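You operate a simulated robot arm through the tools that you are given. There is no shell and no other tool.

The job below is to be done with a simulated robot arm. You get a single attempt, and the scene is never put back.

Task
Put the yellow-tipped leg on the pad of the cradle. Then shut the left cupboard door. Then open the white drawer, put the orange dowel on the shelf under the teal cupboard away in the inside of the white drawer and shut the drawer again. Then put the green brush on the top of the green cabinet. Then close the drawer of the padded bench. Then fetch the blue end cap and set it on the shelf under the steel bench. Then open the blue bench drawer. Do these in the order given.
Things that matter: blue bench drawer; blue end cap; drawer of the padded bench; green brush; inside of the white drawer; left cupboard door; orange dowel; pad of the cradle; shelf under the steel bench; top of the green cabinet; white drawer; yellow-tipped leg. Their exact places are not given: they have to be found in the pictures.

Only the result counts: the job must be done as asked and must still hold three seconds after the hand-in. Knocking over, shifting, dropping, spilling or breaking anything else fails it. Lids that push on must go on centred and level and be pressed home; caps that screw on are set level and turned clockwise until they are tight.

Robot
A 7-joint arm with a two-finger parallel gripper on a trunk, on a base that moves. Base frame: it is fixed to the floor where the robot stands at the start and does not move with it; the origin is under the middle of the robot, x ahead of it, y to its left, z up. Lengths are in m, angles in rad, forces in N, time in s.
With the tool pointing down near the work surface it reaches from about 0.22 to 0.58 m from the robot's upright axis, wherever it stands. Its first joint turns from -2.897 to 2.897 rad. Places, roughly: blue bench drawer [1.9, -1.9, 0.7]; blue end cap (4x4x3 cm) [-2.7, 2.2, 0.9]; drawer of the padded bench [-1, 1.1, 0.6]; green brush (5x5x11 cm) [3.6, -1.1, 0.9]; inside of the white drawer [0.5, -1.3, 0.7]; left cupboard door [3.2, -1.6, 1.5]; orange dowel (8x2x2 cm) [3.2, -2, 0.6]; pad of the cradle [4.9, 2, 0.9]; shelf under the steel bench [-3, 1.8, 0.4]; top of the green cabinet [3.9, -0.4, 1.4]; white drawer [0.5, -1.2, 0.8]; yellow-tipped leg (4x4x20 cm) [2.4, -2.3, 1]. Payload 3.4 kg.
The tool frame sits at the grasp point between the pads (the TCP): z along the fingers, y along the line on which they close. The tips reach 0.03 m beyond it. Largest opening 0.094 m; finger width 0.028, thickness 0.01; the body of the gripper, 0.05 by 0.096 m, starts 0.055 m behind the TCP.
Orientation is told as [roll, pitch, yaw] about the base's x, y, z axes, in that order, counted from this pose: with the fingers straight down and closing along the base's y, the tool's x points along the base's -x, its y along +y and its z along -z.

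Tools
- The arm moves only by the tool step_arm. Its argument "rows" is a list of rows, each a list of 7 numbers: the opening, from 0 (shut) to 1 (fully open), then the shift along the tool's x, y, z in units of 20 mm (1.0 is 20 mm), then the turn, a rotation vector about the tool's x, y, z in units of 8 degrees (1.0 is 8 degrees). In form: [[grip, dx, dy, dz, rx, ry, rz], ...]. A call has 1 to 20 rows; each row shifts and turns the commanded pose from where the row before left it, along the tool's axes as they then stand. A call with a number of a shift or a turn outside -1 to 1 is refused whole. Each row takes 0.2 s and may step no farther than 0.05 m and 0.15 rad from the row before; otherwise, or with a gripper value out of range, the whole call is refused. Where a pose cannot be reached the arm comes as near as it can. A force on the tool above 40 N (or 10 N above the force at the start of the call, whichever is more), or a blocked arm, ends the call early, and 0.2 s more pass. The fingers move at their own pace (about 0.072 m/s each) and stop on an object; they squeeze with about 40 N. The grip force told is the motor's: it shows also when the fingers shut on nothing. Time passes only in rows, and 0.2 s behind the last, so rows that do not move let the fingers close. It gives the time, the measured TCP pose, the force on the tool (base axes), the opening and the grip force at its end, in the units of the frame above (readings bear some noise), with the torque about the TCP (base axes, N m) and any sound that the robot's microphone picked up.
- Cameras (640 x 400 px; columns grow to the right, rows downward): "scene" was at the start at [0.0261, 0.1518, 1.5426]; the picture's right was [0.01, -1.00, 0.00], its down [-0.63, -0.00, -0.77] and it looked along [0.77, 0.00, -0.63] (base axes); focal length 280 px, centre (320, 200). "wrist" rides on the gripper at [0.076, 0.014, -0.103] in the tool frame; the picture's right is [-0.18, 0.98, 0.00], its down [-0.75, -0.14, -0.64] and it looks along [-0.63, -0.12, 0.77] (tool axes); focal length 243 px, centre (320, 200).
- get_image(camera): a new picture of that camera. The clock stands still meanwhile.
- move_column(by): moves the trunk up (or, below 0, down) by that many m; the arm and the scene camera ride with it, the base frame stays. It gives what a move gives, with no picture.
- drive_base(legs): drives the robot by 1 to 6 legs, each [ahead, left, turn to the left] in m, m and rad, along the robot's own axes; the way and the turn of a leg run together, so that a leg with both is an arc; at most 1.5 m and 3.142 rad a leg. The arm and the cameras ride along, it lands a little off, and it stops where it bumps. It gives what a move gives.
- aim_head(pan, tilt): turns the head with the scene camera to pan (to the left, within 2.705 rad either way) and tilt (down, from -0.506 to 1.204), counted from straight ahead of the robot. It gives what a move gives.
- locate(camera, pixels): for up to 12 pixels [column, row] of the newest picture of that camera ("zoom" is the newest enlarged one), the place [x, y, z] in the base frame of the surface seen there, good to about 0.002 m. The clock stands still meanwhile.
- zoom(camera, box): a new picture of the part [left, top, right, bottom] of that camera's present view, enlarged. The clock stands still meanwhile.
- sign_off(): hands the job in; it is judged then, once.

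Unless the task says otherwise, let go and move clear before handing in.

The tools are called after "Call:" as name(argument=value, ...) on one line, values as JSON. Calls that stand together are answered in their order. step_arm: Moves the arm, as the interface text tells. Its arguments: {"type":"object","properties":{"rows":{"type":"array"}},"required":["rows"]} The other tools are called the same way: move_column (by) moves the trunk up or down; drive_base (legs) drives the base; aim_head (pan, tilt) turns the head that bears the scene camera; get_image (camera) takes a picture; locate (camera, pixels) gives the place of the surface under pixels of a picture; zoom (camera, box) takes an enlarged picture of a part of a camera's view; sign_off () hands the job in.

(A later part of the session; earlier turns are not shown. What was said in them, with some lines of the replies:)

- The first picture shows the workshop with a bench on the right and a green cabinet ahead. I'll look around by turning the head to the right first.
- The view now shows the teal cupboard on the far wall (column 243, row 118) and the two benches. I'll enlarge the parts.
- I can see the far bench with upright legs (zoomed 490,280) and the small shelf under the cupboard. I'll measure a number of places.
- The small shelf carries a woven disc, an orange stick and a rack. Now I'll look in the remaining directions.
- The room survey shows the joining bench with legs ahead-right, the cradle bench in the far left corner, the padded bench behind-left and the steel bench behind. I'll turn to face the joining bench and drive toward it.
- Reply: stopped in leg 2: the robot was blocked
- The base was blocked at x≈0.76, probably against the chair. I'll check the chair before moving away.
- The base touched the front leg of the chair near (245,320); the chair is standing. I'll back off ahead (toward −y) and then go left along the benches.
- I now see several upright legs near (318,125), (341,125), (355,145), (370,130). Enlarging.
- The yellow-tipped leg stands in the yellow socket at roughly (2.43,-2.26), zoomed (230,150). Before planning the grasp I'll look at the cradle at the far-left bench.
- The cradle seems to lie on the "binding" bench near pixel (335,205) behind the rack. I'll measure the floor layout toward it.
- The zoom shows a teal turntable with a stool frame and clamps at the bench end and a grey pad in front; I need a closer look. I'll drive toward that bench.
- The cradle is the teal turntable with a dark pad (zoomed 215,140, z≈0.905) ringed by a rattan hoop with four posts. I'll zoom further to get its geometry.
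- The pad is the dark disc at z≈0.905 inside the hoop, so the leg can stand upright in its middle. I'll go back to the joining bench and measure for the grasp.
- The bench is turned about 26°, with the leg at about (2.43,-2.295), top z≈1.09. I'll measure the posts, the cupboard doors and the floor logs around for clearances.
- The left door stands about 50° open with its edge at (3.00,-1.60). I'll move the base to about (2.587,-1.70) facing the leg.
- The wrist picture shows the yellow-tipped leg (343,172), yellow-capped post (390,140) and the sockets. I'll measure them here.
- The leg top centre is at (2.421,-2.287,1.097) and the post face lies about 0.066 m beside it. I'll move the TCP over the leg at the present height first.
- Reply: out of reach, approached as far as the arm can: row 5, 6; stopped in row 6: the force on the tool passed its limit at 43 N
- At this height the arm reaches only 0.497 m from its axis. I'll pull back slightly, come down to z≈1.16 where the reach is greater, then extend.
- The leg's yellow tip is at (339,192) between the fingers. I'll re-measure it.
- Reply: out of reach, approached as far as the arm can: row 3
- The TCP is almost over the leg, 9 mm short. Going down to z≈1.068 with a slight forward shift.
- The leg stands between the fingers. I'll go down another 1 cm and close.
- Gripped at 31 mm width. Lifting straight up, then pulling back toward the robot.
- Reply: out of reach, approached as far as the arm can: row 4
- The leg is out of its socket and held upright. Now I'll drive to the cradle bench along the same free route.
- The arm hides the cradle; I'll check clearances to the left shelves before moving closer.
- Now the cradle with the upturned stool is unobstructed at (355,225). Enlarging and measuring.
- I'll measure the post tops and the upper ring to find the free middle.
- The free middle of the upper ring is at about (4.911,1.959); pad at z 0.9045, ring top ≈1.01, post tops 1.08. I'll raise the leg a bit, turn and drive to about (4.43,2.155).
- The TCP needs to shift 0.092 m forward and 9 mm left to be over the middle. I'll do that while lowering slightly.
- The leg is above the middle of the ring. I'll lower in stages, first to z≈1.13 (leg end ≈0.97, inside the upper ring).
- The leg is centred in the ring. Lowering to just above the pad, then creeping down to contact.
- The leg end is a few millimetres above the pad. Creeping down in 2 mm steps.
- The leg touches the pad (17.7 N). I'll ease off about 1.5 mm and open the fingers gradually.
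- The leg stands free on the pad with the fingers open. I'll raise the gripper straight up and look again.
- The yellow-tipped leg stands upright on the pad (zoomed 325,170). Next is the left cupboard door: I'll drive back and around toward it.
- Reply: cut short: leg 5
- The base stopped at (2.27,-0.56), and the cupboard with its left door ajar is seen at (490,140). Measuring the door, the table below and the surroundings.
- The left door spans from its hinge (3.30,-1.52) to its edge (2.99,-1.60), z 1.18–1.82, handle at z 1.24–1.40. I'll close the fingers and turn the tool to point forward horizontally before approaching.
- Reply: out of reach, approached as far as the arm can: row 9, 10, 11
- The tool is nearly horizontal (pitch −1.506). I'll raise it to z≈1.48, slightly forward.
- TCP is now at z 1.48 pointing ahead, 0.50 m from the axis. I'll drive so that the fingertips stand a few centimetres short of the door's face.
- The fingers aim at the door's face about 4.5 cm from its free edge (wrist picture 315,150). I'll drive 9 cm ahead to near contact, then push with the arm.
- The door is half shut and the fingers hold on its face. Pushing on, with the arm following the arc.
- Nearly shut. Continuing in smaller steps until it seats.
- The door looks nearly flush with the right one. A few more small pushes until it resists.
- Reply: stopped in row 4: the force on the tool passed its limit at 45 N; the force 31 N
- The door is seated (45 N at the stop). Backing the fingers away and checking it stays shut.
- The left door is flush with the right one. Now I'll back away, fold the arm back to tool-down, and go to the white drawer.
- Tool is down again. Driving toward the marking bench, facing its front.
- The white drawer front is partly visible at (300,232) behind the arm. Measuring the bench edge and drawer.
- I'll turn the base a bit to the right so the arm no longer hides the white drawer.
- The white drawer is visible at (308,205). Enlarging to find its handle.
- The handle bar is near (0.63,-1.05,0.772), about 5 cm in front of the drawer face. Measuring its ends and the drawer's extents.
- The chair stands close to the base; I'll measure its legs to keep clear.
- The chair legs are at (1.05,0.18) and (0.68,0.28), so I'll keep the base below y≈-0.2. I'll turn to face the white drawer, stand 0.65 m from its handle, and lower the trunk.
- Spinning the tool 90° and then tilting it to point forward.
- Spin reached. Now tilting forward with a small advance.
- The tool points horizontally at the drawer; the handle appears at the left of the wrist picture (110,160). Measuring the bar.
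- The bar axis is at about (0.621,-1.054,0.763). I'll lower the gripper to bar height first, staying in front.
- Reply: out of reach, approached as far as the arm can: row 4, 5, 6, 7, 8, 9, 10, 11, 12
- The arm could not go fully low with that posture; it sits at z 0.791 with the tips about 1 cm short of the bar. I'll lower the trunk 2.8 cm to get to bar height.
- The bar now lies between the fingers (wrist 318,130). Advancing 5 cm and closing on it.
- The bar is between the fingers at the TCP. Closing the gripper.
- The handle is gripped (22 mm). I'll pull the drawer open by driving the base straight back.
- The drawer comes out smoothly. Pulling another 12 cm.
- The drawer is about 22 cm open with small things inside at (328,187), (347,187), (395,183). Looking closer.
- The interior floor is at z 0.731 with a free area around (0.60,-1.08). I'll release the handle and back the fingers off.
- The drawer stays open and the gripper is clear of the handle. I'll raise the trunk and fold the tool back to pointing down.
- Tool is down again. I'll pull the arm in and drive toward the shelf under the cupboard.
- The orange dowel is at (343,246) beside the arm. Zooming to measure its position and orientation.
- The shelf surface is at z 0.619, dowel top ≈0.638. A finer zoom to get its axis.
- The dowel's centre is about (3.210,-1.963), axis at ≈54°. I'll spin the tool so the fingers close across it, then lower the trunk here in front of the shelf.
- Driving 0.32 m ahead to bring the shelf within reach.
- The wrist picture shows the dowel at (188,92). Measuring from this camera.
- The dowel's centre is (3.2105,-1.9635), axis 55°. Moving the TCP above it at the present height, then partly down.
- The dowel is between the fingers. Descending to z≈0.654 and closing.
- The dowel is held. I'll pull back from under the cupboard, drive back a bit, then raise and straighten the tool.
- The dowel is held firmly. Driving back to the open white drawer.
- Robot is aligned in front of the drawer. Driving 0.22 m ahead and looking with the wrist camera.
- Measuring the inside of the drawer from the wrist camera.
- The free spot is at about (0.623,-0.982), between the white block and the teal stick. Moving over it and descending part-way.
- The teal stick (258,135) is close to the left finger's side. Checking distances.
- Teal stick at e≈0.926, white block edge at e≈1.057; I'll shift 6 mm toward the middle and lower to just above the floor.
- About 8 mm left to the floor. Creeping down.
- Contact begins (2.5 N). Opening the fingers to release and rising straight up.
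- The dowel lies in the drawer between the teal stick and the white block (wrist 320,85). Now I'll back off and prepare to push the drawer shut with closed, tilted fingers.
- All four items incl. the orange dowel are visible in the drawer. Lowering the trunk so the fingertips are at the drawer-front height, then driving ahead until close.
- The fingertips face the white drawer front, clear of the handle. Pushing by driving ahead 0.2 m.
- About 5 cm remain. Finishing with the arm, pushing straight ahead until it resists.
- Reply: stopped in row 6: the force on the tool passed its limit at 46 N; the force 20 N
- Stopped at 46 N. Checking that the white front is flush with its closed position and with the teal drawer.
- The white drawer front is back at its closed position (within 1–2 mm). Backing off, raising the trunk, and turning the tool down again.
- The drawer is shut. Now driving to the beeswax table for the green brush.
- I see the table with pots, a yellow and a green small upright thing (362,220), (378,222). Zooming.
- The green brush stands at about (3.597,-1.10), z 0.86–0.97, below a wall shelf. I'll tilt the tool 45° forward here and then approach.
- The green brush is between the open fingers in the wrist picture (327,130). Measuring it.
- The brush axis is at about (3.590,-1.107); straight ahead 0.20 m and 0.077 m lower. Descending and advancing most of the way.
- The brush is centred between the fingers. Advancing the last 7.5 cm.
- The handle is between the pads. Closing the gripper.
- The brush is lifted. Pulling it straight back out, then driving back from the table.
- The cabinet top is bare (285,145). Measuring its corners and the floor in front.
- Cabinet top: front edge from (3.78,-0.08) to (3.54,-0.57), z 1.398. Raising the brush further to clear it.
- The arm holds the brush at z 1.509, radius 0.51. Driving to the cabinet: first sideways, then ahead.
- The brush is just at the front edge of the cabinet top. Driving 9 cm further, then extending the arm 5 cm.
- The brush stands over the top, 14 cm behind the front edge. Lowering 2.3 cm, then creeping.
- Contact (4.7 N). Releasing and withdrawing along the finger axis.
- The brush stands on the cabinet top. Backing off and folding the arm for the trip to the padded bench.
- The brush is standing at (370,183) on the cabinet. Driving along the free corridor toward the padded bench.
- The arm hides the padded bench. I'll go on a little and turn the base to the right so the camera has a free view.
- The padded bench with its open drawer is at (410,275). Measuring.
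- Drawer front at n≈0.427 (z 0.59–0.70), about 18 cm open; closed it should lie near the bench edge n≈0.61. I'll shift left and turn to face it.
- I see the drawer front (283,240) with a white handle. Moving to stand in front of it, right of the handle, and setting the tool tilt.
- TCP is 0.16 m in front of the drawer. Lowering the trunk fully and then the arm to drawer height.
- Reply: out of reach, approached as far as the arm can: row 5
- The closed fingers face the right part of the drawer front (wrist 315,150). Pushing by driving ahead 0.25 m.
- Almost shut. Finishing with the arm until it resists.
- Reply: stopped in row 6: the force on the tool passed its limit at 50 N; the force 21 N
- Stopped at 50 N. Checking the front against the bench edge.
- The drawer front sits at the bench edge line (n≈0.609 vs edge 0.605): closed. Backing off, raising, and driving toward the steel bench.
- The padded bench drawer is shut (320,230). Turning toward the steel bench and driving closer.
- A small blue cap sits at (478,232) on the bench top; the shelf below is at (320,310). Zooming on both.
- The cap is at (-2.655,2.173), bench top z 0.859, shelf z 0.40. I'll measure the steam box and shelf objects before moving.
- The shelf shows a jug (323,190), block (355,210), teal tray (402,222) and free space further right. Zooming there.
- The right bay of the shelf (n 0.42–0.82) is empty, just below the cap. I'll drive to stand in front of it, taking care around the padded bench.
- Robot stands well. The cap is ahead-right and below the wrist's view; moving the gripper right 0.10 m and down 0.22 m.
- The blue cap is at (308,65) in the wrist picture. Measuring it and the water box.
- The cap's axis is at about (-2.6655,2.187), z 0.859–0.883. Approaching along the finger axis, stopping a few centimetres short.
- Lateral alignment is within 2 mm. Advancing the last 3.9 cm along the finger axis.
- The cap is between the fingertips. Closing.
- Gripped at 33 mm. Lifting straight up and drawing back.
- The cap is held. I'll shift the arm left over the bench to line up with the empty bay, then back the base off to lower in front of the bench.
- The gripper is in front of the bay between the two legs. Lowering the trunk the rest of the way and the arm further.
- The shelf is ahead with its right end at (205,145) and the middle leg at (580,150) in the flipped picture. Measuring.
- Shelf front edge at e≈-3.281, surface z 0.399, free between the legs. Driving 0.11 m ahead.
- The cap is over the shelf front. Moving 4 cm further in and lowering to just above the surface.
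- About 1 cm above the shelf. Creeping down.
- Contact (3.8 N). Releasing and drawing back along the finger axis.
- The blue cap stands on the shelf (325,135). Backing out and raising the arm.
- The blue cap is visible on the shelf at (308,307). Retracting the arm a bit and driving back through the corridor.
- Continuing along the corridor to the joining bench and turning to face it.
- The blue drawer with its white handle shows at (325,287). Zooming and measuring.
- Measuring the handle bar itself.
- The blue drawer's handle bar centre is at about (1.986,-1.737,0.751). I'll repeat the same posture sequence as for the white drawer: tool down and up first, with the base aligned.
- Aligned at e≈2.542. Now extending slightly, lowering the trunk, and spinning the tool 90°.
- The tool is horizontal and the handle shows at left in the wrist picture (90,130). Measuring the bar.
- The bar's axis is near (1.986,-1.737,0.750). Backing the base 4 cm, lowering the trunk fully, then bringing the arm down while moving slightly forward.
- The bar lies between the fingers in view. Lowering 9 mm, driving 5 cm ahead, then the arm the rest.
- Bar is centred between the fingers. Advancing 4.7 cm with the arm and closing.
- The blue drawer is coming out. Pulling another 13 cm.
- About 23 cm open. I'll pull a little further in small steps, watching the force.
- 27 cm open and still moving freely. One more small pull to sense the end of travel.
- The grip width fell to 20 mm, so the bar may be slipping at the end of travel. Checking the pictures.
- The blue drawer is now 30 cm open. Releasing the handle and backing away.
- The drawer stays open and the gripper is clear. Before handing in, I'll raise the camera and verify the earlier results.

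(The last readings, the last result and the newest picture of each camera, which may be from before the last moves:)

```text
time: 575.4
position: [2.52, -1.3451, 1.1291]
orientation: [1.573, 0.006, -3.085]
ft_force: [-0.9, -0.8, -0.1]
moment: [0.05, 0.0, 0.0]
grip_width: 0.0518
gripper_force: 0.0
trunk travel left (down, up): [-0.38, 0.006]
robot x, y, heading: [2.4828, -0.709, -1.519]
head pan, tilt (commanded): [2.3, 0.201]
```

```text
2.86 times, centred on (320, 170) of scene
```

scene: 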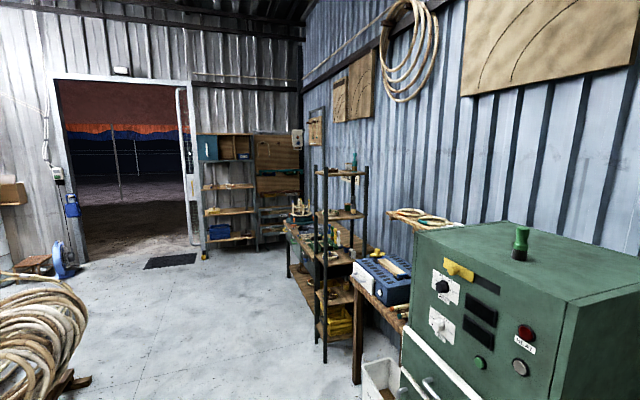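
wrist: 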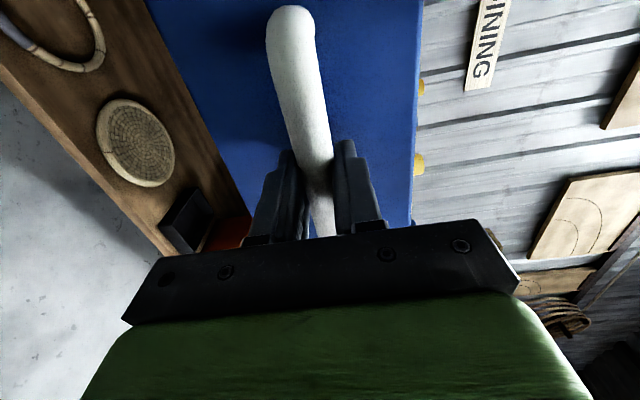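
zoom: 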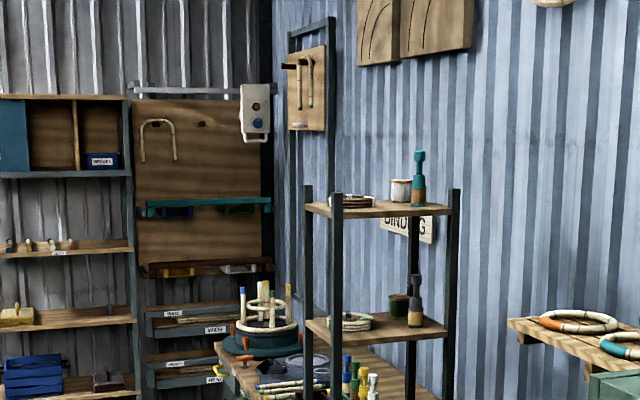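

Call:
zoom(camera="scene", box=[280, 185, 330, 235])

Call:
aim_head(pan=0.9, tilt=0.4)

Call:
get_image(camera="scene")

Call:
aim_head(pan=-0.8, tilt=0.5)

Call:
get_image(camera="scene")

```text
8.00 times, centred on (305, 210) of scene
```

zoom: 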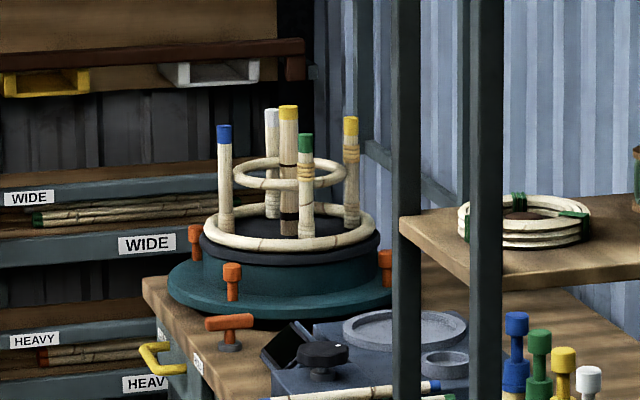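

```text
time: 576.9
position: [2.5199, -1.3447, 1.1289]
orientation: [1.571, 0.006, -3.084]
ft_force: [0.6, 0.4, 0.1]
moment: [-0.03, -0.01, -0.03]
grip_width: 0.0519
gripper_force: 0.1
trunk travel left (down, up): [-0.38, 0.006]
robot x, y, heading: [2.4785, -0.7071, -1.517]
head pan, tilt (commanded): [0.901, 0.4]
```

```text
taken
```

scene: 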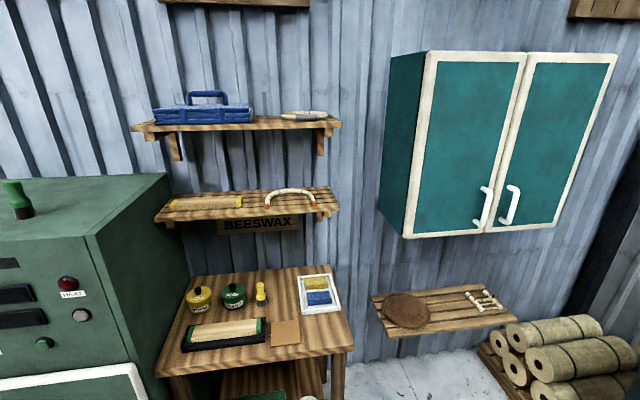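

```text
time: 578.6
position: [2.5209, -1.3452, 1.1284]
orientation: [1.574, 0.006, -3.085]
ft_force: [0.7, -0.3, 0.4]
moment: [0.02, 0.02, -0.03]
grip_width: 0.0515
gripper_force: 0.0
trunk travel left (down, up): [-0.38, 0.006]
robot x, y, heading: [2.4839, -0.7088, -1.513]
head pan, tilt (commanded): [-0.799, 0.499]
```

```text
taken
```

scene: 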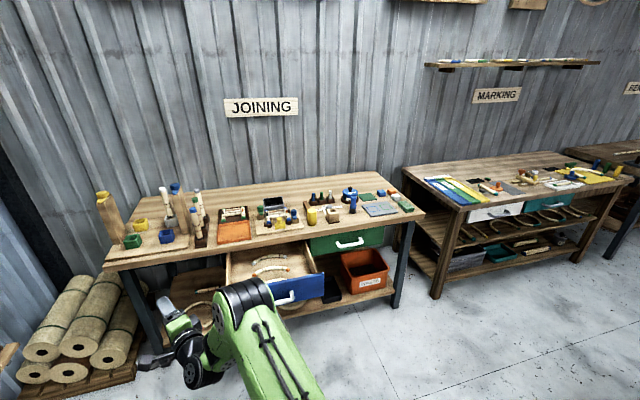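

All results check out: the leg stands upright on the cradle pad (zoom 288,170), the cupboard doors are flush, the brush stands on the cabinet, the white drawer is shut and the blue drawer is open, and I saw the cap on its shelf when I left it. The arm is clear of everything, so I hand in.

Call:
sign_off()

```text
The job is handed in.
```

I did all seven jobs in the order given and handed the job in. I don't have the judge's verdict.

| Job | Result |
|---|---|
| Yellow-tipped leg | Stands upright on the pad of the cradle, in the middle of the hoop frame already resting there |
| Left cupboard door | Shut and flush with the right door |
| White drawer | Opened, orange dowel laid inside, then pushed shut |
| Green brush | Stands on top of the green cabinet, about 14 cm behind its front edge |
| Drawer of the padded bench | Shut |
| Blue end cap | Set upright in an empty part of the shelf under the steel bench |
| Blue bench drawer | Open about 30 cm, apparently close to its full travel |

Before handing in I looked again at the leg, the cupboard doors, the brush and the white and blue drawers; all were as described. I did not go back to the padded bench or the shelf. I saw that drawer shut and the cap in place when I left them.

Early on, the base bumped the leg of the wicker chair and stopped. Comparing pictures, the chair does not seem to have moved, but I had no exact measurement from before the bump.
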